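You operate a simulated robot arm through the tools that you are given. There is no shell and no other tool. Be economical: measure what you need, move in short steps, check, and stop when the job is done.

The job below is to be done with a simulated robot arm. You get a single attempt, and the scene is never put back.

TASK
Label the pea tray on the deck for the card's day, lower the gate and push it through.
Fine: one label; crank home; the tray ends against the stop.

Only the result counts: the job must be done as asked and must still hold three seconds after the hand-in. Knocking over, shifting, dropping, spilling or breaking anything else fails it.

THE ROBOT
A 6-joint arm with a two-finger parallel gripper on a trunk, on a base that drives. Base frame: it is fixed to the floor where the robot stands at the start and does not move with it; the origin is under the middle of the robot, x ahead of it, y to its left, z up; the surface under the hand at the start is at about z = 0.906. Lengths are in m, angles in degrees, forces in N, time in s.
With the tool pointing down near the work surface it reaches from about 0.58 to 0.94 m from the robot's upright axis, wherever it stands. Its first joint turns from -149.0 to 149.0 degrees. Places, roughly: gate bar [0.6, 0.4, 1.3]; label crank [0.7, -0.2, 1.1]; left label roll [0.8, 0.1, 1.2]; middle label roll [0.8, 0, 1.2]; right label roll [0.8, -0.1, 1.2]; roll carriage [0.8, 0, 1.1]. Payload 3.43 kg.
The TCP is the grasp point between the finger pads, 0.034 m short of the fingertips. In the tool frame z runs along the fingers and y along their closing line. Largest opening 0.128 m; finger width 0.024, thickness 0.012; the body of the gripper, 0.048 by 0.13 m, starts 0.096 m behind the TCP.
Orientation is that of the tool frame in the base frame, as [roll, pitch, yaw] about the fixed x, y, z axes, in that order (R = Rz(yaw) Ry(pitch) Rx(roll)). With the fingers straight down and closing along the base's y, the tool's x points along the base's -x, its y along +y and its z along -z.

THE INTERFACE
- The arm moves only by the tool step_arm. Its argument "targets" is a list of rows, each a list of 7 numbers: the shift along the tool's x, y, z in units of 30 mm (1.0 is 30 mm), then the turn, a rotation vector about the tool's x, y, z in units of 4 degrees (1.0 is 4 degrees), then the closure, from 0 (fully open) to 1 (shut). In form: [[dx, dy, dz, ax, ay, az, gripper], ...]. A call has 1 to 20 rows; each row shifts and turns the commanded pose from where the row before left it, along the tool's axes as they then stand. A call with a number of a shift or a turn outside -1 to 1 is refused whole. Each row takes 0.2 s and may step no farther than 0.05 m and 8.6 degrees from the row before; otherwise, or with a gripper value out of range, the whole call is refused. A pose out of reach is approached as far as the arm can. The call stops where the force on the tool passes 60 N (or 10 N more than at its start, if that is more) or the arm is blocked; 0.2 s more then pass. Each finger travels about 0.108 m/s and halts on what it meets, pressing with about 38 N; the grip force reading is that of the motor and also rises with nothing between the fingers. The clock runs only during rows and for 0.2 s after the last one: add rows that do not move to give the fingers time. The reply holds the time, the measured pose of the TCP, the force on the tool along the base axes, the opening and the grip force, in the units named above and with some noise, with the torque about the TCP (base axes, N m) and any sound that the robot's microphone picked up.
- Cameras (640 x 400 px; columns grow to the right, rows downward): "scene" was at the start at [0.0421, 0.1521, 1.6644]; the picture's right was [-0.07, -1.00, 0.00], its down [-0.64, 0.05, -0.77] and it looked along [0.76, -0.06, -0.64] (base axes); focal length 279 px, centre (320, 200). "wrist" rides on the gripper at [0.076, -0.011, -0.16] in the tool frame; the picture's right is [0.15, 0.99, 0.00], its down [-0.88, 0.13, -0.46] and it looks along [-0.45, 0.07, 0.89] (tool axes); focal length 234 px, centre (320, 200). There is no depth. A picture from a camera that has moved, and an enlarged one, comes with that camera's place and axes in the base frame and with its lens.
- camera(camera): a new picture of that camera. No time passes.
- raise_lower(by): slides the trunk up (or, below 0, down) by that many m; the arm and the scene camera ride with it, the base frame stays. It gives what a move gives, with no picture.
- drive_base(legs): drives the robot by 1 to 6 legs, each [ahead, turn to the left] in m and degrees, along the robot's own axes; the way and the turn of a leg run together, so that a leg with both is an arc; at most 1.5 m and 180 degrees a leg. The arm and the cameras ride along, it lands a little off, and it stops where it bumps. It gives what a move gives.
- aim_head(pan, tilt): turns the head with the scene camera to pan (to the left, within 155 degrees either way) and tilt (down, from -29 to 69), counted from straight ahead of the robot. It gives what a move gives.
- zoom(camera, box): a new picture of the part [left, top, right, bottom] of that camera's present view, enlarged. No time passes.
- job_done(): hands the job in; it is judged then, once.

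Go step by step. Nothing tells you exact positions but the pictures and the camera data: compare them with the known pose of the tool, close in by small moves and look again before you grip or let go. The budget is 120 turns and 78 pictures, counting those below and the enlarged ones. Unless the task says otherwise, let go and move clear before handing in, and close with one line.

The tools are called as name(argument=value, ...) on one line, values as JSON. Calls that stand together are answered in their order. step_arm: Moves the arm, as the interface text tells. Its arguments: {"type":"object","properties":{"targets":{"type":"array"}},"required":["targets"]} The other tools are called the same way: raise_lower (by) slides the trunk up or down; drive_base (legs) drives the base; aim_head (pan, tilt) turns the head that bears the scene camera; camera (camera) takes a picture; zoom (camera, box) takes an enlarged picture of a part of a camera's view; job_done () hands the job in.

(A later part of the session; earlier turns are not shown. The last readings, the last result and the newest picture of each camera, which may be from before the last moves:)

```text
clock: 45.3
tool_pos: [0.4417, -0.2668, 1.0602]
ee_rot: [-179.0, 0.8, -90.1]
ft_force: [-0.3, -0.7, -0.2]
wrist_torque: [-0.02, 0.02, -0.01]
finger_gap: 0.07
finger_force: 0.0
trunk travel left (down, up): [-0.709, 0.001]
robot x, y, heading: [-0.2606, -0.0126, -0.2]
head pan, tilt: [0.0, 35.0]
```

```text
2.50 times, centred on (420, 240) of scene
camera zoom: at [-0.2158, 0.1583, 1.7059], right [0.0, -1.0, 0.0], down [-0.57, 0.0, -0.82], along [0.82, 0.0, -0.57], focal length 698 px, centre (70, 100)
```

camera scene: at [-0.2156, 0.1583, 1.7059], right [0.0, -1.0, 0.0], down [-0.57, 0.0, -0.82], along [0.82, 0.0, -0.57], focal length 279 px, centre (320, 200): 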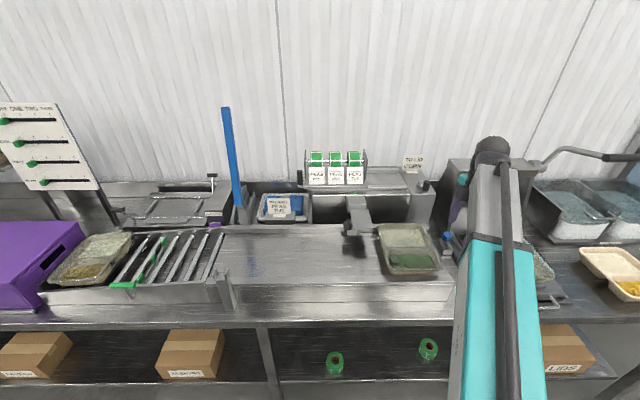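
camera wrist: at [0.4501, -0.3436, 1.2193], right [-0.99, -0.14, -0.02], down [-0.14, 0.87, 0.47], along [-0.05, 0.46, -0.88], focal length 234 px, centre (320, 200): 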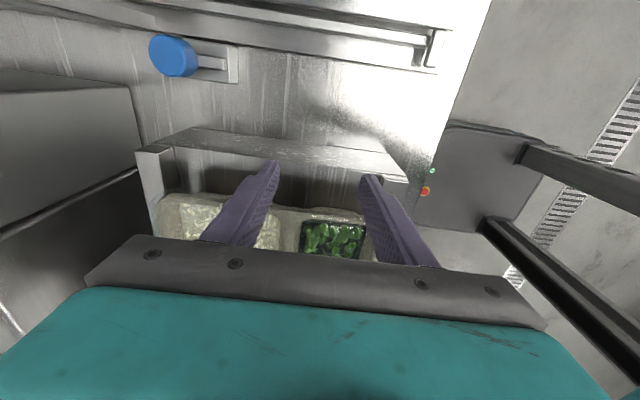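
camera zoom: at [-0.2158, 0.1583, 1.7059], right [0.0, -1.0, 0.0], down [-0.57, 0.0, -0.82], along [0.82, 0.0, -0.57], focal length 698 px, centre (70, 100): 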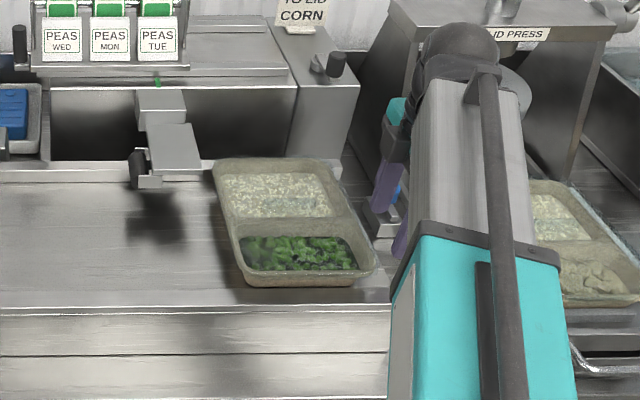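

I'll lower slightly and push the tray gently left, first a short stretch.

step_arm(targets=[[0, 0, 0.2, 0, 0, 0, 0.453], [0, 0, 0.2, 0, 0, 0, 0.453], [-0.4, 0, 0, 0, 0, 0, 0.453], [-0.4, 0, 0, 0, 0, 0, 0.453], [-0.4, 0, 0, 0, 0, 0, 0.453], [-0.4, 0, 0, 0, 0, 0, 0.453], [-0.4, 0, 0, 0, 0, 0, 0.453], [0, 0, 0, 0, 0, 0, 0.453]])

camera(camera="wrist")

zoom(camera="scene", box=[340, 160, 500, 320])

```text
clock: 47.1
tool_pos: [0.4429, -0.208, 1.0495]
ee_rot: [-179.0, 0.8, -90.2]
ft_force: [0.2, -0.5, 0.1]
wrist_torque: [-0.01, -0.01, -0.02]
finger_gap: 0.0698
finger_force: 0.2
trunk travel left (down, up): [-0.709, 0.001]
robot x, y, heading: [-0.2618, -0.0119, 0.0]
head pan, tilt: [0.0, 35.0]
```

```text
43 pictures are left
camera wrist: at [0.4505, -0.2839, 1.2086], right [-0.99, -0.14, -0.02], down [-0.14, 0.87, 0.47], along [-0.05, 0.46, -0.88], focal length 234 px, centre (320, 200)
```

wrist: 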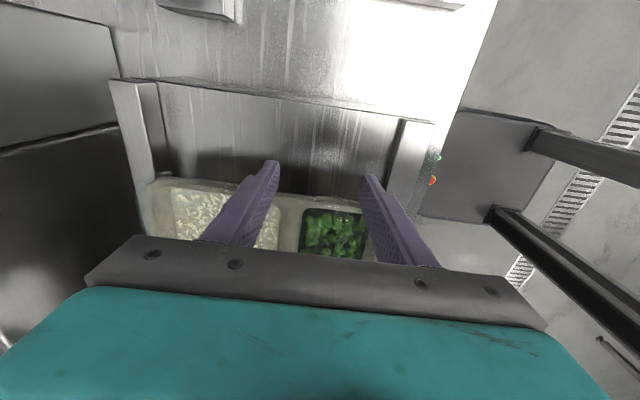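

```text
2.50 times, centred on (420, 240) of scene
camera zoom: at [-0.2158, 0.1583, 1.7059], right [0.0, -1.0, 0.0], down [-0.57, 0.0, -0.82], along [0.82, 0.0, -0.57], focal length 698 px, centre (70, 100)
```

zoom: 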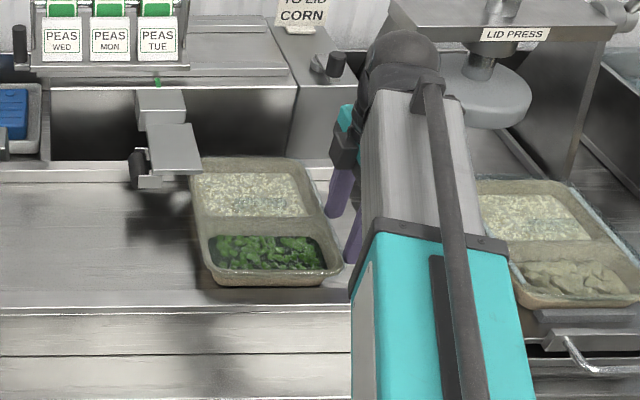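

The tray slides straight and easily. I'll push about 0.12 m more so it sits centred under the tongue.

step_arm(targets=[[-0.4, 0, 0, 0, 0, 0, 0.453], [-0.6, 0, 0, 0, 0, 0, 0.453], [-0.6, 0, 0, 0, 0, 0, 0.453], [-0.6, 0, 0, 0, 0, 0, 0.453], [-0.5, 0, 0, 0, 0, 0, 0.453], [-0.4, 0, 0, 0, 0, 0, 0.453], [-0.3, 0, 0, 0, 0, 0, 0.453], [0, 0, 0, 0, 0, 0, 0.453]])

zoom(camera="scene", box=[320, 150, 480, 310])

```text
clock: 48.9
tool_pos: [0.4424, -0.1041, 1.0515]
ee_rot: [-179.0, 0.9, -90.0]
ft_force: [-1.0, -1.4, -0.6]
wrist_torque: [-0.01, 0.02, 0.0]
finger_gap: 0.0699
finger_force: 0.1
trunk travel left (down, up): [-0.709, 0.001]
robot x, y, heading: [-0.2617, -0.0105, 0.1]
head pan, tilt: [0.0, 35.0]
```

```text
2.50 times, centred on (400, 230) of scene
camera zoom: at [-0.2158, 0.1582, 1.7059], right [0.0, -1.0, 0.0], down [-0.57, 0.0, -0.82], along [0.82, 0.0, -0.57], focal length 698 px, centre (120, 125)
```

zoom: 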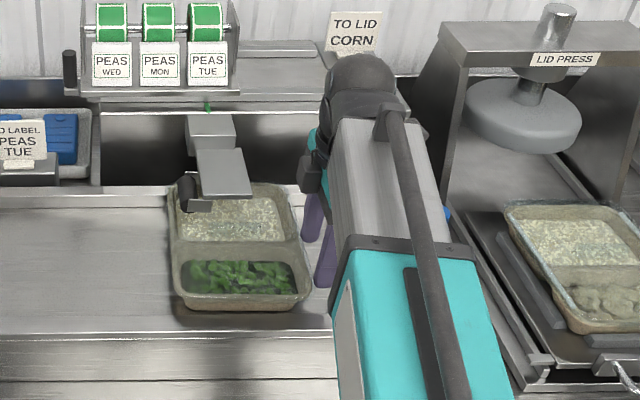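

I'll push about 22 mm more to centre it on the plate, then withdraw slightly.

step_arm(targets=[[-0.4, 0, 0, 0, 0, 0, 0.453], [-0.35, 0, 0, 0, 0, 0, 0.453], [0, 0, 0, 0, 0, 0, 0.453], [0.4, 0, 0, 0, 0, 0, 0.453], [0.6, 0, 0, 0, 0, 0, 0.453], [0.6, 0, 0, 0, 0, 0, 0.453], [0.6, 0, 0, 0, 0, 0, 0.453], [0, 0, -0.6, 0, 0, 0, 0.453], [0, 0, -0.8, 0, 0, 0, 0.453], [0, 0, -0.8, 0, 0, 0, 0.453], [0, 0, -0.8, 0, 0, 0, 0.453], [0, 0, -0.6, 0, 0, 0, 0.453], [0, 0, 0, 0, 0, 0, 0.453]])

camera(camera="wrist")

zoom(camera="scene", box=[320, 150, 480, 310])

```text
clock: 51.7
tool_pos: [0.4399, -0.1511, 1.1585]
ee_rot: [-179.0, 0.7, -90.1]
ft_force: [0.0, -0.8, 0.7]
wrist_torque: [-0.01, -0.02, 0.01]
finger_gap: 0.0699
finger_force: 0.1
trunk travel left (down, up): [-0.709, 0.001]
robot x, y, heading: [-0.2643, -0.0102, -0.1]
head pan, tilt: [0.0, 35.0]
```

```text
40 pictures are left
camera wrist: at [0.4483, -0.2279, 1.3175], right [-0.99, -0.14, -0.02], down [-0.14, 0.87, 0.47], along [-0.05, 0.46, -0.88], focal length 234 px, centre (320, 200)
```

wrist: 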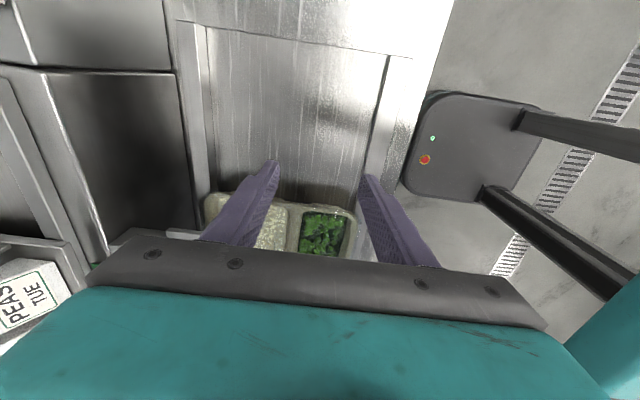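

```text
2.50 times, centred on (400, 230) of scene
camera zoom: at [-0.2158, 0.1583, 1.7059], right [0.0, -1.0, 0.0], down [-0.57, 0.0, -0.82], along [0.82, 0.0, -0.57], focal length 698 px, centre (120, 125)
```

zoom: 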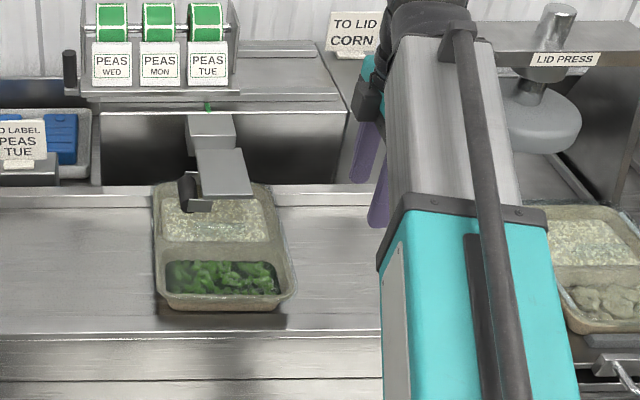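

The tray is centred under the tongue. Now I'll move right and forward to look at the crank.

step_arm(targets=[[0.5, -0.5, 0, 0, 0, 0, 0.453], [0.7, -0.7, 0, 0, 0, 0, 0.453], [0.7, -0.7, 0, 0, 0, 0, 0.453], [0.6, -0.7, 0, 0, 0, 0, 0.453], [0.5, -0.6, 0, 0, 0, 0, 0.453], [0, 0, 0, 0, 0, 0, 0.453]])

camera(camera="wrist")

zoom(camera="scene", box=[360, 140, 460, 220])

```text
clock: 53.1
tool_pos: [0.5362, -0.2399, 1.1594]
ee_rot: [-179.1, 0.8, -90.1]
ft_force: [-0.3, 0.1, 0.0]
wrist_torque: [0.0, -0.01, -0.01]
finger_gap: 0.0698
finger_force: 0.0
trunk travel left (down, up): [-0.709, 0.001]
robot x, y, heading: [-0.2591, -0.0129, -0.1]
head pan, tilt: [0.0, 35.0]
```

```text
38 pictures are left
camera wrist: at [0.5445, -0.3169, 1.3175], right [-0.99, -0.15, -0.02], down [-0.14, 0.87, 0.47], along [-0.05, 0.46, -0.89], focal length 234 px, centre (320, 200)
```

wrist: 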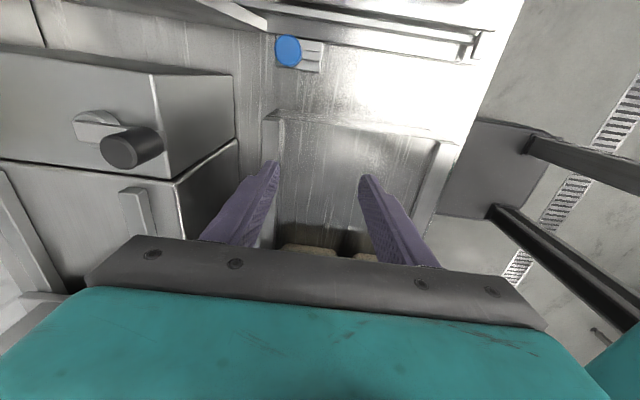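

```text
5.00 times, centred on (410, 180) of scene
camera zoom: at [-0.216, 0.1584, 1.7059], right [0.0, -1.0, 0.0], down [-0.57, 0.0, -0.82], along [0.82, 0.0, -0.57], focal length 1396 px, centre (-130, 300)
```

zoom: 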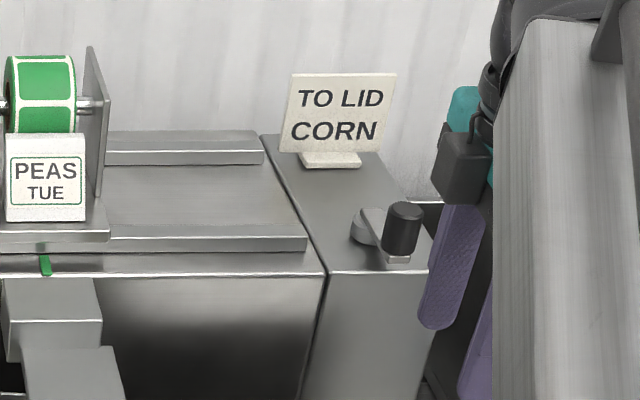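

The crank knob is a vertical pin near (0.684, −0.245), top z≈1.16, with the hub roughly behind at x≈0.72. I'll turn the hand back so I can come at it from the front.

step_arm(targets=[[0, 0, 0, 0, 0, 1, 0.453], [0, 0, 0, 0, 0, 1, 0.453], [0, 0, 0, 0, 0, 1, 0.453], [0, 0, 0, 0, 0, 1, 0.453], [0, 0, 0, 0, 0, 1, 0.453], [0, 0, 0, 0, 0, 1, 0.453], [0, 0, 0, 0, 0, 1, 0.453], [0, 0, 0, 0, 0, 1, 0.453], [0, 0, 0, 0, 0, 1, 0.453], [0, 0, 0, 0, 0, 1, 0.453], [0, 0, 0, 0, 0, 1, 0.453], [0, 0, 0, 0, 0, 1, 0.453], [0, 0, 0, 0, 0, 1, 0.453], [0, 0, 0, 0, 0, 1, 0.453], [0, 0, 0, 0, 0, 1, 0.453], [0, 0, 0, 0, 0, 1, 0.453], [0, 0, 0, 0, 0, 1, 0.453], [0, 0, 0, 0, 0, 1, 0.453], [0, 0, 0, 0, 0, 1, 0.453], [0, 0, 0, 0, 0, 1, 0.453]])

step_arm(targets=[[0, 0, 0, 0, 0, 1, 0.55], [0, 0, 0, 0, 0, 1, 0.55], [0, 0, 0, 0, 0, 0.5, 0.55], [0, 0, 0, 0, 0, 0, 0.55]])

drive_base(legs=[[0.07, 0]])

camera(camera="wrist")

```text
clock: 57.3
tool_pos: [0.5363, -0.2399, 1.1593]
ee_rot: [179.4, 1.1, -170.3]
ft_force: [0.0, 0.2, 0.2]
wrist_torque: [-0.01, 0.0, -0.03]
finger_gap: 0.07
finger_force: 0.0
trunk travel left (down, up): [-0.709, 0.001]
robot x, y, heading: [-0.2594, -0.0121, 0.1]
head pan, tilt: [0.0, 35.0]
```

```text
clock: 58.3
tool_pos: [0.5366, -0.2387, 1.1592]
ee_rot: [179.2, 1.0, 180.0]
ft_force: [-1.3, -0.4, 0.5]
wrist_torque: [0.02, 0.02, -0.03]
finger_gap: 0.0576
finger_force: 0.0
trunk travel left (down, up): [-0.709, 0.001]
robot x, y, heading: [-0.2609, -0.0128, 0.1]
head pan, tilt: [0.0, 35.0]
```

```text
clock: 59.4
tool_pos: [0.6088, -0.2386, 1.1582]
ee_rot: [179.2, 0.9, 179.9]
ft_force: [0.4, -0.7, -0.3]
wrist_torque: [-0.04, 0.06, -0.01]
finger_gap: 0.0577
finger_force: 0.1
trunk travel left (down, up): [-0.709, 0.001]
robot x, y, heading: [-0.1893, -0.0118, -0.0]
head pan, tilt: [0.0, 35.0]
```

```text
36 pictures are left
camera wrist: at [0.5307, -0.2521, 1.3161], right [-0.14, 0.99, 0.01], down [0.87, 0.12, 0.47], along [0.46, 0.08, -0.88], focal length 234 px, centre (320, 200)
```

wrist: 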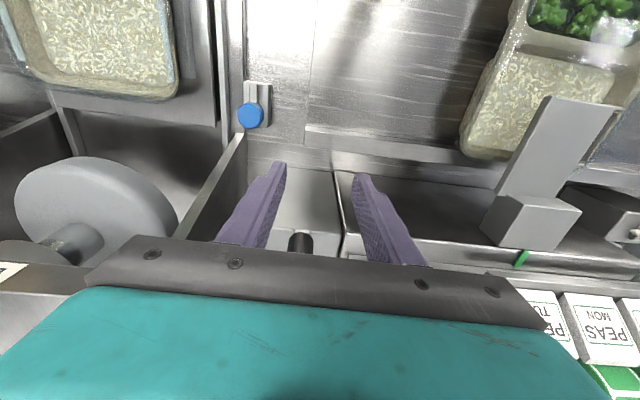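

The knob appears between the fingers, slightly to the right. I'll shift and advance.

step_arm(targets=[[-0.4, -0.3, -0.1, 0, 0, 0, 0.55], [-0.6, 0, 0, 0, 0, 0, 0.55], [-0.5, 0, 0, 0, 0, 0, 0.55], [-0.3, 0, 0, 0, 0, 0, 0.55], [0, 0, 0, 0, 0, 0, 0.55]])

camera(camera="wrist")

```text
clock: 60.6
tool_pos: [0.6618, -0.2479, 1.1623]
ee_rot: [179.2, 1.0, 179.9]
ft_force: [0.5, -0.5, 0.0]
wrist_torque: [0.02, 0.01, 0.0]
finger_gap: 0.0575
finger_force: 0.1
trunk travel left (down, up): [-0.709, 0.001]
robot x, y, heading: [-0.1913, -0.0113, -0.1]
head pan, tilt: [0.0, 35.0]
```

```text
35 pictures are left
camera wrist: at [0.5835, -0.2616, 1.3207], right [-0.14, 0.99, 0.01], down [0.87, 0.12, 0.47], along [0.47, 0.08, -0.88], focal length 234 px, centre (320, 200)
```

wrist: 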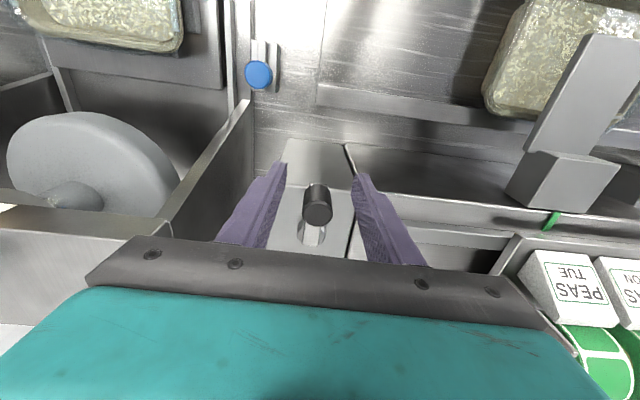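

The knob is at (0.680, −0.248) with the hub behind at x≈0.73 (radius ≈0.047). I'll advance and grip it.

step_arm(targets=[[-0.4, 0, -0.05, 0, 0, 0, 0.55], [-0.2, 0, 0, 0, 0, 0, 0.55], [0, 0, 0, 0, 0, 0, 0.7], [0, 0, 0, 0, 0, 0, 0.85], [0, 0, 0, 0, 0, 0, 0.9], [0, 0, 0, 0, 0, 0, 0.9]])

zoom(camera="wrist", box=[220, 130, 420, 260])

```text
clock: 62.0
tool_pos: [0.6782, -0.2492, 1.1652]
ee_rot: [179.3, 1.0, 179.9]
ft_force: [-0.4, -0.5, -0.2]
wrist_torque: [-0.99, 0.08, 0.05]
finger_gap: 0.0254
finger_force: 45.2
trunk travel left (down, up): [-0.709, 0.001]
robot x, y, heading: [-0.1883, -0.0117, 0.0]
head pan, tilt: [0.0, 35.0]
```

```text
3.08 times, centred on (320, 195) of wrist
camera zoom: at [0.6011, -0.2613, 1.3227], right [-0.14, 0.99, 0.01], down [0.87, 0.12, 0.47], along [0.47, 0.08, -0.88], focal length 720 px, centre (320, 215)
```

zoom: 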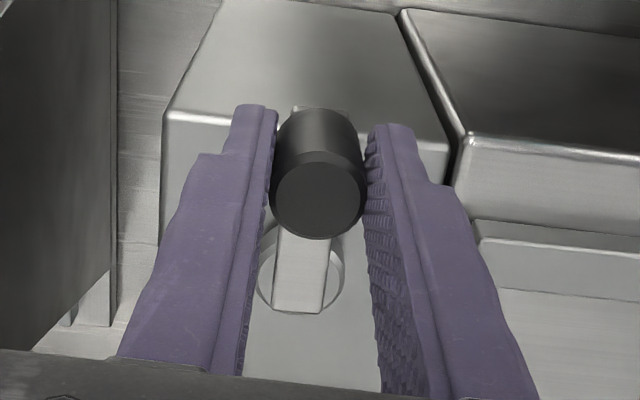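

The grip is firm. I'll test a short arc clockwise (toward +y) and read the forces.

step_arm(targets=[[-0.038, 0.36, 0, 0, 0, 0, 0.9], [-0.112, 0.345, 0, 0, 0, 0, 0.9], [-0.181, 0.314, 0, 0, 0, 0, 0.9], [0, 0, 0, 0, 0, 0, 0.9]])

```text
clock: 62.7
tool_pos: [0.6793, -0.2461, 1.1646]
ee_rot: [-179.0, 0.5, 178.4]
ft_force: [-1.7, -24.1, 0.6]
wrist_torque: [-0.09, 0.43, -0.25]
finger_gap: 0.0255
finger_force: 45.2
trunk travel left (down, up): [-0.709, 0.001]
robot x, y, heading: [-0.19, -0.0129, 0.2]
head pan, tilt: [0.0, 35.0]
stopped in row 3: the force on the tool passed its limit at 64 N (the readings are from after the stop); the commanded pose is now the measured one
```

It won't turn that way. I'll try counterclockwise (toward −y).

step_arm(targets=[[0, -0.1, 0, 0, 0, 0, 0.9], [-0.038, -0.36, 0, 0, 0, 0, 0.9], [-0.112, -0.345, 0, 0, 0, 0, 0.9], [-0.181, -0.314, 0, 0, 0, 0, 0.9], [0, 0, 0, 0, 0, 0, 0.9]])

```text
clock: 63.9
tool_pos: [0.6922, -0.2715, 1.1653]
ee_rot: [-179.5, 0.6, 179.1]
ft_force: [0.8, 10.4, -3.1]
wrist_torque: [0.99, 0.45, 0.43]
finger_gap: 0.0252
finger_force: 44.7
trunk travel left (down, up): [-0.709, 0.001]
robot x, y, heading: [-0.1909, -0.0115, -0.0]
head pan, tilt: [0.0, 35.0]
```

It turns this way. I'll look to refine the crank centre and radius.

zoom(camera="wrist", box=[220, 130, 420, 260])

```text
3.08 times, centred on (320, 195) of wrist
camera zoom: at [0.6141, -0.2793, 1.3236], right [-0.13, 0.99, -0.01], down [0.88, 0.12, 0.46], along [0.46, 0.05, -0.89], focal length 720 px, centre (320, 215)
```

zoom: 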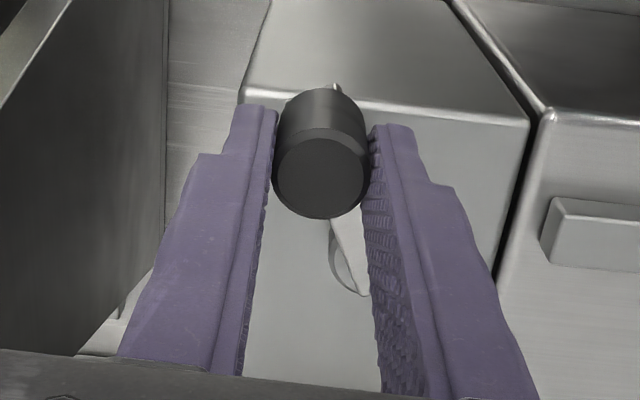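

The crank has turned about 30°. I'll continue the arc in steps and watch the forces to refine the centre.

step_arm(targets=[[-0.168, -0.264, 0, 0, 0, 0, 0.9], [-0.216, -0.227, 0, 0, 0, 0, 0.9], [-0.255, -0.182, 0, 0, 0, 0, 0.9], [0, 0, 0, 0, 0, 0, 0.9]])

```text
clock: 64.9
tool_pos: [0.6989, -0.2865, 1.1647]
ee_rot: [-179.5, 1.0, 179.0]
ft_force: [10.4, 18.3, 10.0]
wrist_torque: [0.98, 0.89, 0.31]
finger_gap: 0.0255
finger_force: 44.9
out of reach, approached as far as the arm can: row 2, 3
trunk travel left (down, up): [-0.709, 0.001]
robot x, y, heading: [-0.1907, -0.0147, -0.2]
head pan, tilt: [0.0, 35.0]
```

The arm is running out of reach. I'll release, retreat, bring the base 0.1 m closer and re-grip.

step_arm(targets=[[0, 0, 0, 0, 0, 0, 0.75], [0, 0, 0, 0, 0, 0, 0.55], [0, 0, 0, 0, 0, 0, 0.55], [0.4, 0, 0, 0, 0, 0, 0.55], [0.7, 0, 0, 0, 0, 0, 0.55], [0.8, 0, 0, 0, 0, 0, 0.55], [0.8, 0, 0, 0, 0, 0, 0.55], [0.8, 0, 0, 0, 0, 0, 0.55], [0.5, 0, 0, 0, 0, 0, 0.55], [0, 0, 0, 0, 0, 0, 0.55]])

drive_base(legs=[[0.08, 0]])

camera(camera="wrist")

```text
clock: 67.1
tool_pos: [0.5775, -0.2899, 1.1626]
ee_rot: [-179.3, 0.6, 179.0]
ft_force: [0.8, -0.1, -0.8]
wrist_torque: [0.01, -0.02, 0.02]
finger_gap: 0.0575
finger_force: 0.0
trunk travel left (down, up): [-0.709, 0.001]
robot x, y, heading: [-0.191, -0.0116, -0.1]
head pan, tilt: [0.0, 35.0]
```

```text
clock: 68.2
tool_pos: [0.6609, -0.2884, 1.1612]
ee_rot: [-179.4, 0.5, 179.0]
ft_force: [-1.1, 0.8, -0.1]
wrist_torque: [-0.03, 0.07, -0.02]
finger_gap: 0.0577
finger_force: 0.1
trunk travel left (down, up): [-0.709, 0.001]
robot x, y, heading: [-0.1068, -0.0128, 0.0]
head pan, tilt: [0.0, 35.0]
```

```text
32 pictures are left
camera wrist: at [0.5832, -0.2967, 1.3197], right [-0.13, 0.99, -0.01], down [0.88, 0.12, 0.46], along [0.46, 0.05, -0.89], focal length 234 px, centre (320, 200)
```

wrist: 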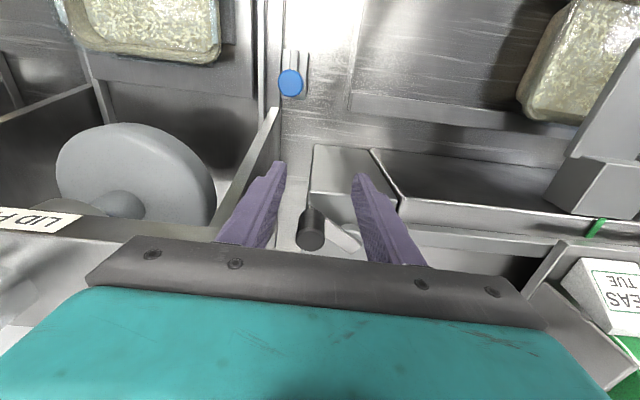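

The knob is now at (0.700, −0.2915), which puts the hub at about (0.7355, −0.2485) with r≈0.055. I'll re-grip there.

step_arm(targets=[[-0.4, -0.08, -0.15, 0, 0, 0, 0.55], [-0.5, 0, 0, 0, 0, 0, 0.55], [-0.4, 0, 0, 0, 0, 0, 0.55], [0, 0, 0, 0, 0, 0, 0.7], [0, 0, 0, 0, 0, 0, 0.85], [0, 0, 0, 0, 0, 0, 0.9], [0, 0, 0, 0, 0, 0, 0.9]])

```text
clock: 69.8
tool_pos: [0.6983, -0.2913, 1.1678]
ee_rot: [-179.4, 0.6, 179.0]
ft_force: [3.3, 3.9, 0.3]
wrist_torque: [0.73, -0.56, 0.06]
finger_gap: 0.0251
finger_force: 45.0
trunk travel left (down, up): [-0.709, 0.001]
robot x, y, heading: [-0.1096, -0.0158, 0.1]
head pan, tilt: [0.0, 35.0]
```

To keep margin at the far side of the circle, I'll release once more and bring the base a further 0.07 m closer before the long arc.

step_arm(targets=[[0, 0, 0, 0, 0, 0, 0.75], [0, 0, 0, 0, 0, 0, 0.55], [0, 0, 0, 0, 0, 0, 0.55], [0.4, 0, 0, 0, 0, 0, 0.55], [0.7, 0, 0, 0, 0, 0, 0.55], [0.7, 0, 0, 0, 0, 0, 0.55], [0.6, 0, 0, 0, 0, 0, 0.55], [0.4, 0, 0, 0, 0, 0, 0.55], [0, 0, 0, 0, 0, 0, 0.55]])

drive_base(legs=[[0.07, 0]])

camera(camera="wrist")

```text
clock: 71.8
tool_pos: [0.6136, -0.2895, 1.1658]
ee_rot: [-179.3, 0.5, 179.1]
ft_force: [0.3, 0.8, 0.0]
wrist_torque: [-0.02, 0.01, -0.01]
finger_gap: 0.0574
finger_force: 0.0
trunk travel left (down, up): [-0.709, 0.001]
robot x, y, heading: [-0.1123, -0.0119, 0.2]
head pan, tilt: [0.0, 35.0]
```

```text
clock: 72.9
tool_pos: [0.6862, -0.2903, 1.1645]
ee_rot: [-179.5, 0.5, 178.9]
ft_force: [0.3, 0.6, -0.9]
wrist_torque: [0.0, 0.06, -0.03]
finger_gap: 0.0575
finger_force: 0.0
trunk travel left (down, up): [-0.709, 0.001]
robot x, y, heading: [-0.0391, -0.0123, -0.2]
head pan, tilt: [0.0, 35.0]
```

```text
31 pictures are left
camera wrist: at [0.6093, -0.2979, 1.3238], right [-0.13, 0.99, -0.01], down [0.88, 0.12, 0.46], along [0.46, 0.05, -0.89], focal length 234 px, centre (320, 200)
```

wrist: 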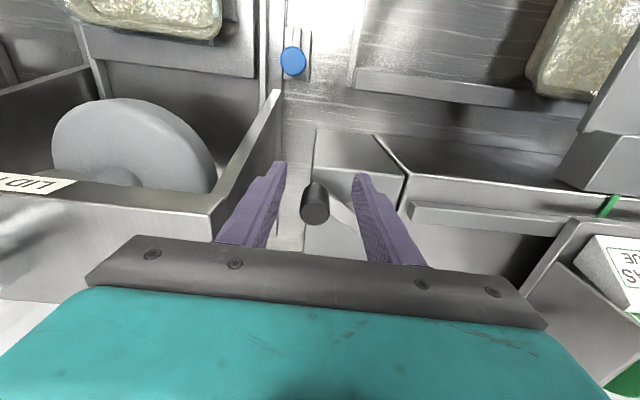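

I'm back around the knob. I'll grip and turn through to about α=98°.

step_arm(targets=[[-0.3, -0.05, 0, 0, 0, 0, 0.55], [-0.2, 0, 0, 0, 0, 0, 0.7], [0, 0, 0, 0, 0, 0, 0.85], [0, 0, 0, 0, 0, 0, 0.9], [0, 0, 0, 0, 0, 0, 0.9], [-0.307, -0.205, 0, 0, 0, 0, 0.9], [-0.357, -0.145, 0, 0, 0, 0, 0.9], [-0.379, -0.067, 0, 0, 0, 0, 0.9], [-0.385, 0.013, 0, 0, 0, 0, 0.9], [0, 0, 0, 0, 0, 0, 0.9]])

```text
clock: 75.1
tool_pos: [0.7402, -0.2993, 1.1679]
ee_rot: [-179.7, 0.4, 178.9]
ft_force: [-15.3, 27.7, -8.1]
wrist_torque: [0.99, 0.5, 0.67]
finger_gap: 0.0253
finger_force: 44.7
trunk travel left (down, up): [-0.709, 0.001]
robot x, y, heading: [-0.039, -0.0101, -0.0]
head pan, tilt: [0.0, 35.0]
```

The pull is inward, so the radius is nearer 0.0505. I'll correct and continue with smaller arcs.

step_arm(targets=[[0.04, 0.15, 0, 0, 0, 0, 0.9], [-0.341, 0.085, 0, 0, 0, 0, 0.9], [-0.316, 0.154, 0, 0, 0, 0, 0.9], [-0.278, 0.216, 0, 0, 0, 0, 0.9], [-0.226, 0.269, 0, 0, 0, 0, 0.9], [0, 0, 0, 0, 0, 0, 0.9]])

```text
clock: 76.5
tool_pos: [0.7708, -0.2915, 1.1693]
ee_rot: [-178.6, 0.3, 178.4]
ft_force: [-30.9, -38.6, -0.2]
wrist_torque: [-0.2, 1.08, 0.03]
finger_gap: 0.0253
finger_force: 44.8
trunk travel left (down, up): [-0.709, 0.001]
robot x, y, heading: [-0.0386, -0.011, 0.2]
head pan, tilt: [0.0, 35.0]
```

Resistance is rising. I'll look at how the knob sits between the fingers.

zoom(camera="wrist", box=[220, 130, 420, 260])

```text
3.08 times, centred on (320, 195) of wrist
camera zoom: at [0.6928, -0.2966, 1.3284], right [-0.12, 0.99, -0.02], down [0.88, 0.12, 0.46], along [0.46, 0.03, -0.89], focal length 720 px, centre (320, 215)
```

zoom: 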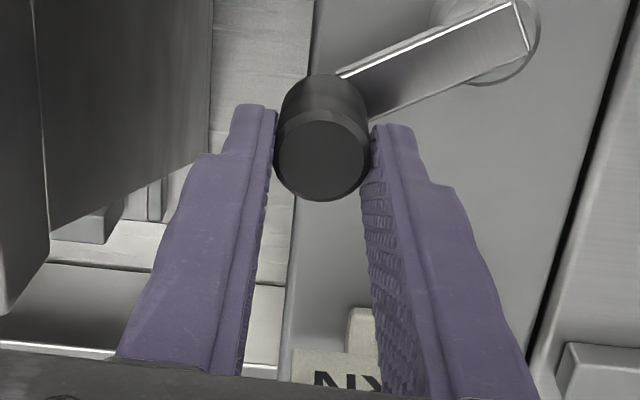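

The knob slipped toward the pad edges; it is now at about (0.759, −0.2925), and I put the hub at (0.733, −0.2485) with r≈0.0525. I'll open, re-centre and re-grip.

step_arm(targets=[[0.2, -0.25, 0, 0, 0, 0, 0.8], [0.2, -0.24, 0, 0, 0, 0, 0.6], [0.22, 0, 0, 0, 0, 0, 0.6], [0, 0, 0, 0, 0, 0, 0.6], [0, 0, 0, 0, 0, 0, 0.6]])

zoom(camera="wrist", box=[220, 130, 420, 260])

```text
clock: 77.7
tool_pos: [0.7571, -0.2942, 1.167]
ee_rot: [-179.4, 0.6, 179.0]
ft_force: [-0.7, -0.3, 0.2]
wrist_torque: [0.01, -0.02, -0.03]
finger_gap: 0.0513
finger_force: 0.1
trunk travel left (down, up): [-0.709, 0.001]
robot x, y, heading: [-0.0365, -0.0116, -0.1]
head pan, tilt: [0.0, 35.0]
```

```text
3.08 times, centred on (320, 195) of wrist
camera zoom: at [0.68, -0.3014, 1.3255], right [-0.13, 0.99, -0.01], down [0.88, 0.12, 0.46], along [0.46, 0.05, -0.89], focal length 720 px, centre (320, 215)
```

zoom: 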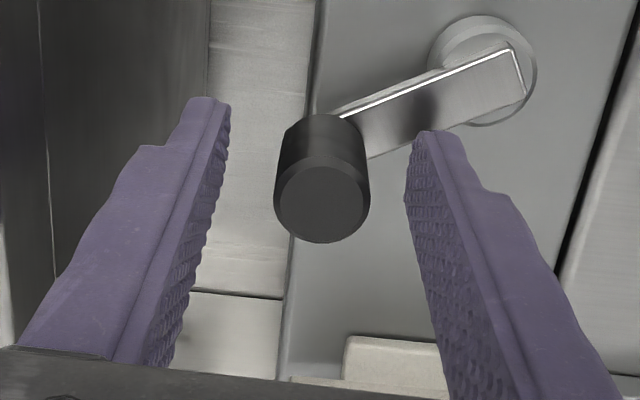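

Hub at about (0.735, −0.247), knob (0.761, −0.292), r≈0.053. I'll grip and continue in slower steps.

step_arm(targets=[[-0.12, 0.05, 0.05, 0, 0, 0, 0.75], [0, 0, 0, 0, 0, 0, 0.9], [0, 0, 0, 0, 0, 0, 0.95], [0, 0, 0, 0, 0, 0, 0.95], [-0.202, 0.141, 0, 0, 0, 0, 0.95], [-0.18, 0.168, 0, 0, 0, 0, 0.95], [-0.155, 0.192, 0, 0, 0, 0, 0.95], [-0.127, 0.211, 0, 0, 0, 0, 0.95], [0, 0, 0, 0, 0, 0, 0.95]])

```text
clock: 79.4
tool_pos: [0.7721, -0.2909, 1.1668]
ee_rot: [-177.8, -0.1, 177.8]
ft_force: [-11.4, -19.6, 4.6]
wrist_torque: [0.21, 0.81, 0.06]
finger_gap: 0.0259
finger_force: 45.1
trunk travel left (down, up): [-0.709, 0.001]
robot x, y, heading: [-0.0348, -0.0114, -0.2]
head pan, tilt: [0.0, 35.0]
stopped in row 8: the force on the tool passed its limit at 62 N (the readings are from after the stop); the commanded pose is now the measured one
```

The crank seems stuck near 120°. I'll look at the scene and the head before forcing anything.

zoom(camera="wrist", box=[220, 130, 420, 260])

camera(camera="scene")

zoom(camera="scene", box=[320, 150, 440, 270])

```text
3.08 times, centred on (320, 195) of wrist
camera zoom: at [0.6963, -0.2933, 1.3267], right [-0.11, 0.99, -0.04], down [0.89, 0.11, 0.45], along [0.45, 0.02, -0.89], focal length 720 px, centre (320, 215)
```

zoom: 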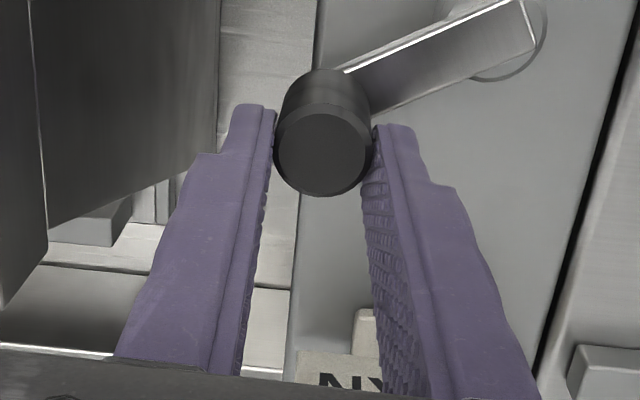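

```text
27 pictures are left
camera scene: at [0.0064, 0.1578, 1.7061], right [0.0, -1.0, 0.0], down [-0.57, 0.0, -0.82], along [0.82, 0.0, -0.57], focal length 279 px, centre (320, 200)
```

scene: 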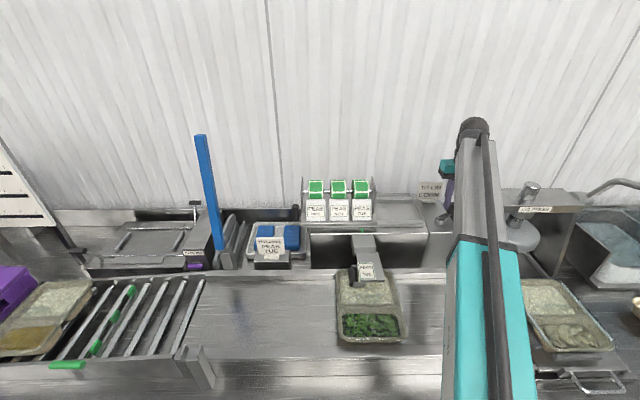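

```text
3.33 times, centred on (380, 210) of scene
camera zoom: at [0.0064, 0.1578, 1.7061], right [0.0, -1.0, 0.0], down [-0.57, 0.0, -0.82], along [0.82, 0.0, -0.57], focal length 930 px, centre (120, 167)
```

zoom: 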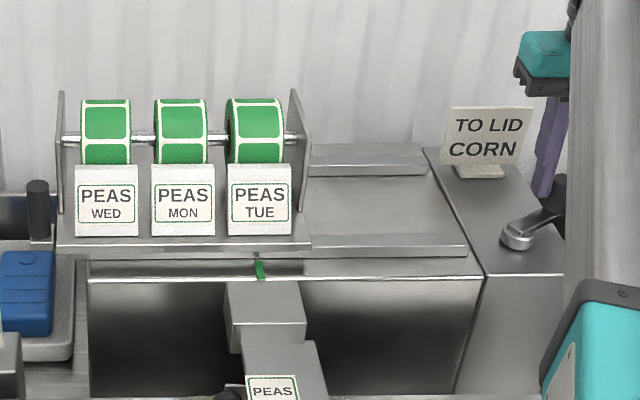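

A PEAS label has come out, so the crank is a stroke lever with a stop at about 120°; it needs returning home. Let me see where the label is.

zoom(camera="scene", box=[320, 220, 420, 320])

```text
4.00 times, centred on (370, 270) of scene
camera zoom: at [0.0064, 0.1578, 1.7061], right [0.0, -1.0, 0.0], down [-0.57, 0.0, -0.82], along [0.82, 0.0, -0.57], focal length 1116 px, centre (120, -80)
```

zoom: 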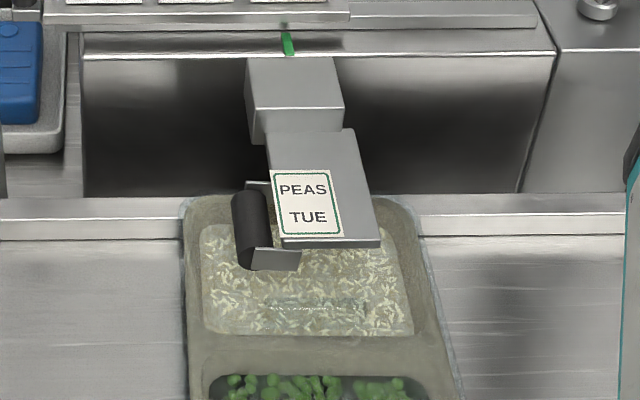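

The label lies on the tongue, ready to be taken. The crank hits a stop at ~120°, so I'll re-centre on the knob and swing it back toward home.

step_arm(targets=[[0, 0, 0, 0, 0, 0, 0.8], [0.2, 0, 0, 0, 0, 0, 0.6], [0.18, -0.05, 0, 0, 0, 0, 0.6], [0, 0, 0, 0, 0, 0, 0.75], [0, 0, 0, 0, 0, 0, 0.9], [0, 0, 0, 0, 0, 0, 0.95], [0, 0, 0, 0, 0, 0, 0.95], [0.326, -0.143, 0, 0, 0, 0, 0.95], [0.363, -0.077, 0, 0, 0, 0, 0.95], [0.371, 0, 0, 0, 0, 0, 0.95], [0.363, 0.077, 0, 0, 0, 0, 0.95], [0, 0, 0, 0, 0, 0, 0.95]])

zoom(camera="wrist", box=[220, 130, 420, 260])

```text
clock: 82.0
tool_pos: [0.7176, -0.2978, 1.1647]
ee_rot: [-177.9, 0.1, 177.9]
ft_force: [-5.6, -34.1, 4.1]
wrist_torque: [0.27, -1.29, -0.41]
finger_gap: 0.0259
finger_force: 45.1
trunk travel left (down, up): [-0.709, 0.001]
robot x, y, heading: [-0.038, -0.0116, 0.0]
head pan, tilt: [0.0, 35.0]
```

```text
3.08 times, centred on (320, 195) of wrist
camera zoom: at [0.6421, -0.3, 1.3247], right [-0.11, 0.99, -0.04], down [0.89, 0.11, 0.45], along [0.45, 0.02, -0.89], focal length 720 px, centre (320, 215)
```

zoom: 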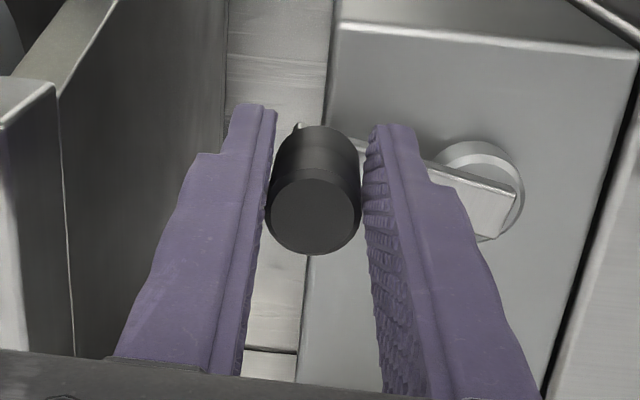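

It comes back well. I'll continue the return arc to home.

step_arm(targets=[[0.339, 0.121, 0, 0, 0, 0, 0.95], [0.3, 0.2, 0, 0, 0, 0, 0.95], [0.249, 0.276, 0, 0, 0, 0, 0.95], [0, 0, 0, 0, 0, 0, 0.95]])

zoom(camera="wrist", box=[220, 130, 420, 260])

```text
clock: 83.0
tool_pos: [0.6895, -0.2734, 1.166]
ee_rot: [-178.3, -0.1, 178.2]
ft_force: [-24.5, -11.3, -2.9]
wrist_torque: [0.86, 1.28, 0.02]
finger_gap: 0.0258
finger_force: 44.7
trunk travel left (down, up): [-0.709, 0.001]
robot x, y, heading: [-0.0381, -0.012, -0.1]
head pan, tilt: [0.0, 35.0]
```

```text
3.08 times, centred on (320, 195) of wrist
camera zoom: at [0.6144, -0.2772, 1.3257], right [-0.12, 0.99, -0.03], down [0.89, 0.12, 0.45], along [0.45, 0.03, -0.89], focal length 720 px, centre (320, 215)
```

zoom: 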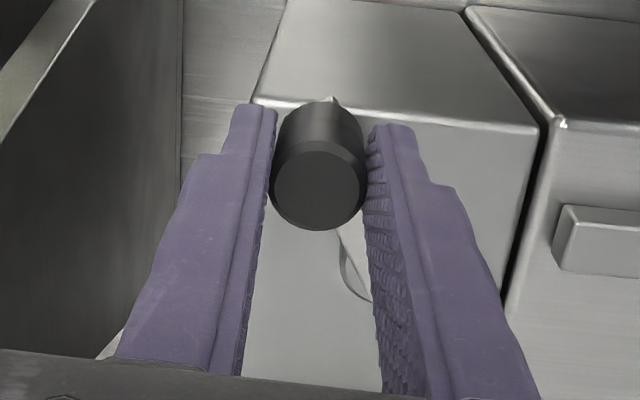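

About 30° left. I'll finish to home and press lightly against its stop.

step_arm(targets=[[0.2, 0.281, 0, 0, 0, 0, 0.95], [0.1, 0.299, 0, 0, 0, 0, 0.95], [0.03, 0.3, 0, 0, 0, 0, 0.95], [0, 0.12, 0, 0, 0, 0, 0.95], [0, 0, 0, 0, 0, 0, 0.95]])

zoom(camera="wrist", box=[220, 130, 420, 260])

```text
clock: 84.2
tool_pos: [0.6865, -0.2453, 1.1661]
ee_rot: [-178.0, 0.5, 178.0]
ft_force: [6.6, -28.5, 17.2]
wrist_torque: [0.36, -0.58, -0.05]
finger_gap: 0.0261
finger_force: 45.2
trunk travel left (down, up): [-0.709, 0.001]
robot x, y, heading: [-0.0372, -0.0134, 0.0]
head pan, tilt: [0.0, 35.0]
```

```text
3.08 times, centred on (320, 195) of wrist
camera zoom: at [0.6094, -0.2488, 1.3249], right [-0.11, 0.99, -0.04], down [0.88, 0.12, 0.46], along [0.46, 0.02, -0.89], focal length 720 px, centre (320, 215)
```

zoom: 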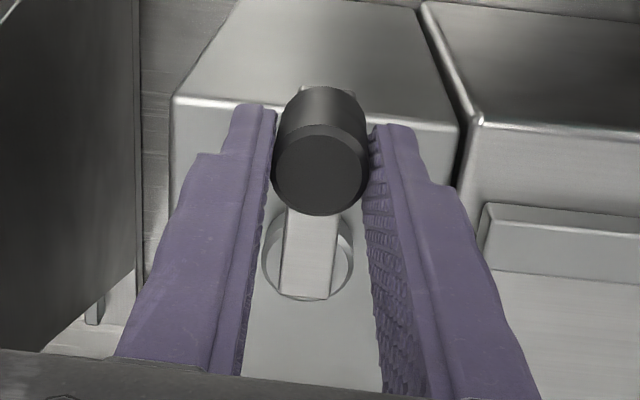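

The crank is back home against its stop. I'll relax, open and retreat, then check the label.

step_arm(targets=[[0, -0.1, 0, 0, 0, 0, 0.95], [0, 0, 0, 0, 0, 0, 0.75], [0, 0, 0, 0, 0, 0, 0.55], [0, 0, 0, 0, 0, 0, 0.55], [0.4, 0, 0, 0, 0, 0, 0.55], [0.7, 0, 0, 0, 0, 0, 0.55], [0.7, 0, 0, 0, 0, 0, 0.55], [0.4, 0, 0, 0, 0, 0, 0.55], [0, 0, 0, 0, 0, 0, 0.55]])

drive_base(legs=[[-0.2, 0]])

zoom(camera="scene", box=[300, 150, 460, 310])

camera(camera="wrist")

```text
clock: 86.2
tool_pos: [0.6196, -0.2417, 1.1638]
ee_rot: [-178.2, 0.1, 178.2]
ft_force: [-0.3, -0.8, -0.8]
wrist_torque: [-0.02, 0.0, 0.0]
finger_gap: 0.0576
finger_force: 0.0
trunk travel left (down, up): [-0.709, 0.001]
robot x, y, heading: [-0.0406, -0.0131, -0.1]
head pan, tilt: [0.0, 35.0]
```

```text
clock: 88.0
tool_pos: [0.4176, -0.2426, 1.1657]
ee_rot: [-178.2, 0.1, 178.1]
ft_force: [-0.8, 0.5, -0.7]
wrist_torque: [-0.01, -0.05, 0.0]
finger_gap: 0.0574
finger_force: 0.1
trunk travel left (down, up): [-0.709, 0.001]
robot x, y, heading: [-0.238, -0.0106, -0.2]
head pan, tilt: [0.0, 35.0]
```

```text
2.50 times, centred on (380, 230) of scene
camera zoom: at [-0.1945, 0.1583, 1.7059], right [0.0, -1.0, 0.0], down [-0.57, 0.0, -0.82], along [0.82, 0.0, -0.57], focal length 698 px, centre (170, 125)
```

zoom: 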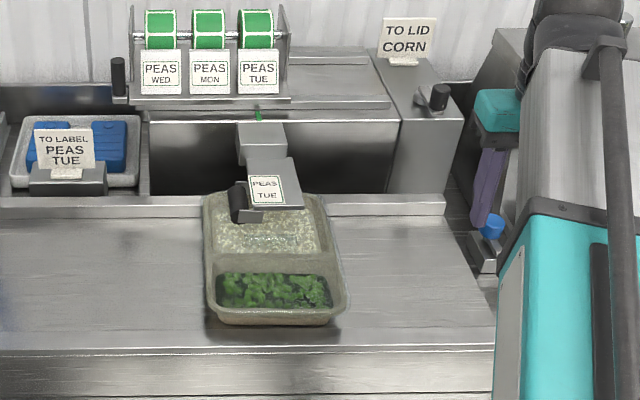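

```text
20 pictures are left
camera wrist: at [0.3415, -0.246, 1.3246], right [-0.11, 0.99, -0.03], down [0.88, 0.12, 0.45], along [0.45, 0.02, -0.89], focal length 234 px, centre (320, 200)
```

wrist: 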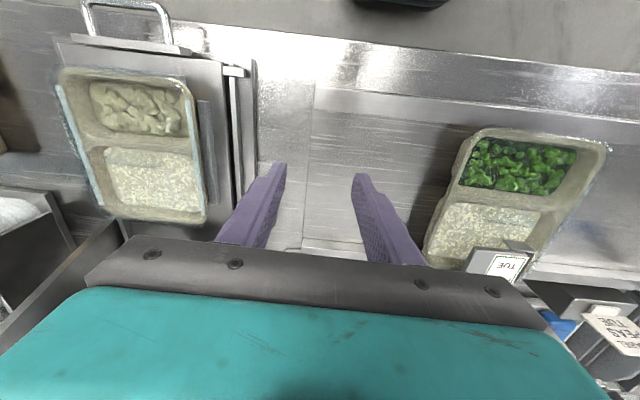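

The label TUE sits at the tongue's tip by the roller and the crank is home. I'll turn the hand back to push the tray on under the roller.

step_arm(targets=[[0, 0, 0, 0, 0, -1, 0.453], [0, 0, 0, 0, 0, -1, 0.453], [0, 0, 0, 0, 0, -1, 0.453], [0, 0, 0, 0, 0, -1, 0.453], [0, 0, 0, 0, 0, -1, 0.453], [0, 0, 0, 0, 0, -1, 0.453], [0, 0, 0, 0, 0, -1, 0.453], [0, 0, 0, 0, 0, -1, 0.453], [0, 0, 0, 0, 0, -1, 0.453], [0, 0, 0, 0, 0, -1, 0.453], [0, 0, 0, 0, 0, -1, 0.453], [0, 0, 0, 0, 0, -1, 0.453], [0, 0, 0, 0, 0, -1, 0.453], [0, 0, 0, 0, 0, -1, 0.453], [0, 0, 0, 0, 0, -1, 0.453], [0, 0, 0, 0, 0, -1, 0.453], [0, 0, 0, 0, 0, -1, 0.453], [0, 0, 0, 0, 0, -1, 0.453], [0, 0, 0, 0, 0, -1, 0.453], [0, 0, 0, 0, 0, -1, 0.453]])

step_arm(targets=[[0, 0, 0, 0, 0, -1, 0.453], [0, 0, 0, 0, 0, -1, 0.453], [0, 0, 0, 0, 0, 0, 0.453]])

```text
clock: 92.2
tool_pos: [0.4174, -0.2435, 1.1646]
ee_rot: [-179.5, -1.7, -101.9]
ft_force: [-0.5, 0.0, 0.7]
wrist_torque: [-0.01, 0.0, -0.03]
finger_gap: 0.0701
finger_force: 0.1
trunk travel left (down, up): [-0.709, 0.001]
robot x, y, heading: [-0.2379, -0.0127, 0.2]
head pan, tilt: [0.0, 35.0]
```

```text
clock: 93.0
tool_pos: [0.4188, -0.2432, 1.1639]
ee_rot: [-180.0, -1.8, -93.8]
ft_force: [0.9, -0.3, 0.0]
wrist_torque: [0.0, 0.0, 0.0]
finger_gap: 0.0698
finger_force: 0.0
trunk travel left (down, up): [-0.709, 0.001]
robot x, y, heading: [-0.2397, -0.0119, -0.2]
head pan, tilt: [0.0, 35.0]
```

step_arm(targets=[[-0.5, -0.3, 0, -0.45, 0, -0.95, 0.453], [-0.9, -0.43, 0, 0, 0, 0, 0.453], [-1, 0, 0, 0, 0, 0, 0.453], [-0.9, 0, 0, 0, 0, 0, 0.453], [-0.7, 0, 0.3, 0, 0, 0, 0.453], [0, 0, 0.8, 0, 0, 0, 0.453], [0, 0, 0.8, 0, 0, 0, 0.453], [0, 0, 0.8, 0, 0, 0, 0.453], [0, 0, 0.6, 0, 0, 0, 0.453], [0, 0, 0.4, 0, 0, 0, 0.453], [0, 0, 0, 0, 0, 0, 0.453]])

```text
clock: 95.4
tool_pos: [0.4376, -0.1259, 1.0486]
ee_rot: [178.3, -1.7, -90.1]
ft_force: [-1.0, 0.2, -0.9]
wrist_torque: [-0.01, 0.01, 0.03]
finger_gap: 0.0701
finger_force: 0.1
trunk travel left (down, up): [-0.709, 0.001]
robot x, y, heading: [-0.236, -0.0087, -0.1]
head pan, tilt: [0.0, 35.0]
```

I'll push the tray on, pausing partway to check the label.

step_arm(targets=[[-0.4, 0, 0, 0.45, 0, 0, 0.453], [-0.6, 0, 0, 0, 0, 0, 0.453], [-0.6, 0, 0, 0, 0, 0, 0.453], [-0.6, 0, 0, 0, 0, 0, 0.453], [-0.6, 0, 0, 0, 0, 0, 0.453], [-0.4, 0, 0, 0, 0, 0, 0.453], [0, 0, 0, 0, 0, 0, 0.453]])

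zoom(camera="scene", box=[290, 160, 430, 300])

```text
clock: 97.0
tool_pos: [0.4378, -0.0313, 1.0471]
ee_rot: [180.0, -1.8, -90.0]
ft_force: [0.2, -0.5, 1.2]
wrist_torque: [0.0, -0.01, -0.03]
finger_gap: 0.0699
finger_force: 0.1
trunk travel left (down, up): [-0.709, 0.001]
robot x, y, heading: [-0.2372, -0.0129, 0.0]
head pan, tilt: [0.0, 35.0]
```

```text
2.86 times, centred on (360, 230) of scene
camera zoom: at [-0.1932, 0.1581, 1.7059], right [0.0, -1.0, 0.0], down [-0.57, 0.0, -0.82], along [0.82, 0.0, -0.57], focal length 798 px, centre (206, 114)
```

zoom: 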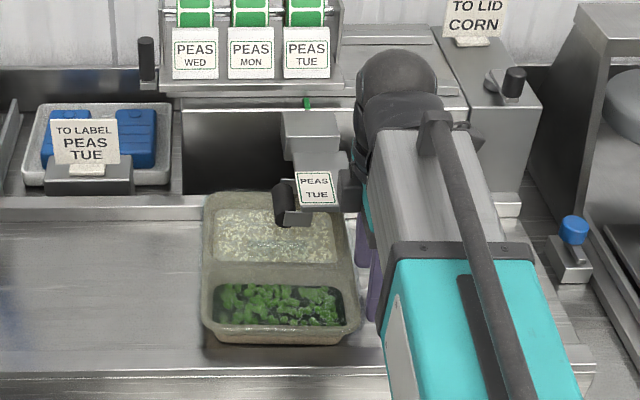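

The label stays on the tongue, since the tray's leading edge was already past the roller when it fed. I'll take the tray back to its start so it passes fully under: hand up, over to its left side, and down.

step_arm(targets=[[0.4, 0, 0, 0, 0, 0, 0.453], [0, 0, -0.7, 0, 0, 0, 0.453], [0, 0, -1, 0, 0, 0, 0.453], [0, 0, -1, 0, 0, 0, 0.453], [0, 0, -1, 0, 0, 0, 0.453], [-0.6, 0, -0.3, 0, 0, 0, 0.453], [-1, 0, 0, 0, 0, 0, 0.453], [-1, 0, 0, 0, 0, 0, 0.453], [-1, 0, 0, 0, 0, 0, 0.453], [-1, 0, 0, 0, 0, 0, 0.453], [-1, 0, 0, 0, 0, 0, 0.453], [-1, 0, 0, 0, 0, 0, 0.453], [-1, 0, 0, 0, 0, 0, 0.453], [-0.5, 0, 0, 0, 0, 0, 0.453], [0, 0, 0, 0, 0, 0, 0.453]])

camera(camera="scene")

```text
clock: 100.2
tool_pos: [0.4405, 0.2028, 1.1593]
ee_rot: [180.0, -1.7, -90.0]
ft_force: [-0.2, -0.3, -0.3]
wrist_torque: [0.01, 0.0, -0.01]
finger_gap: 0.0698
finger_force: 0.1
trunk travel left (down, up): [-0.709, 0.001]
robot x, y, heading: [-0.236, -0.0109, 0.1]
head pan, tilt: [0.0, 35.0]
```

```text
18 pictures are left
camera scene: at [-0.1931, 0.1582, 1.7059], right [0.0, -1.0, 0.0], down [-0.57, 0.0, -0.82], along [0.82, 0.0, -0.57], focal length 279 px, centre (320, 200)
```

scene: 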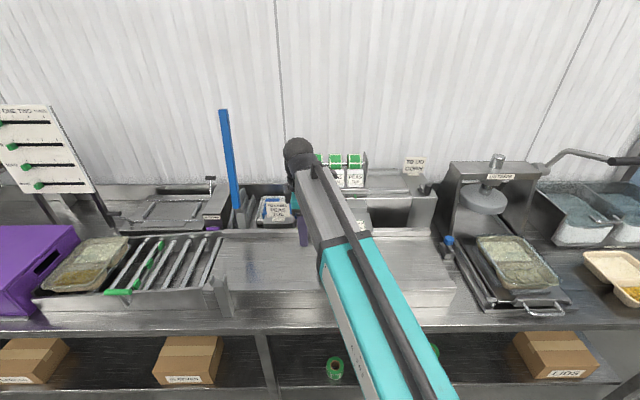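

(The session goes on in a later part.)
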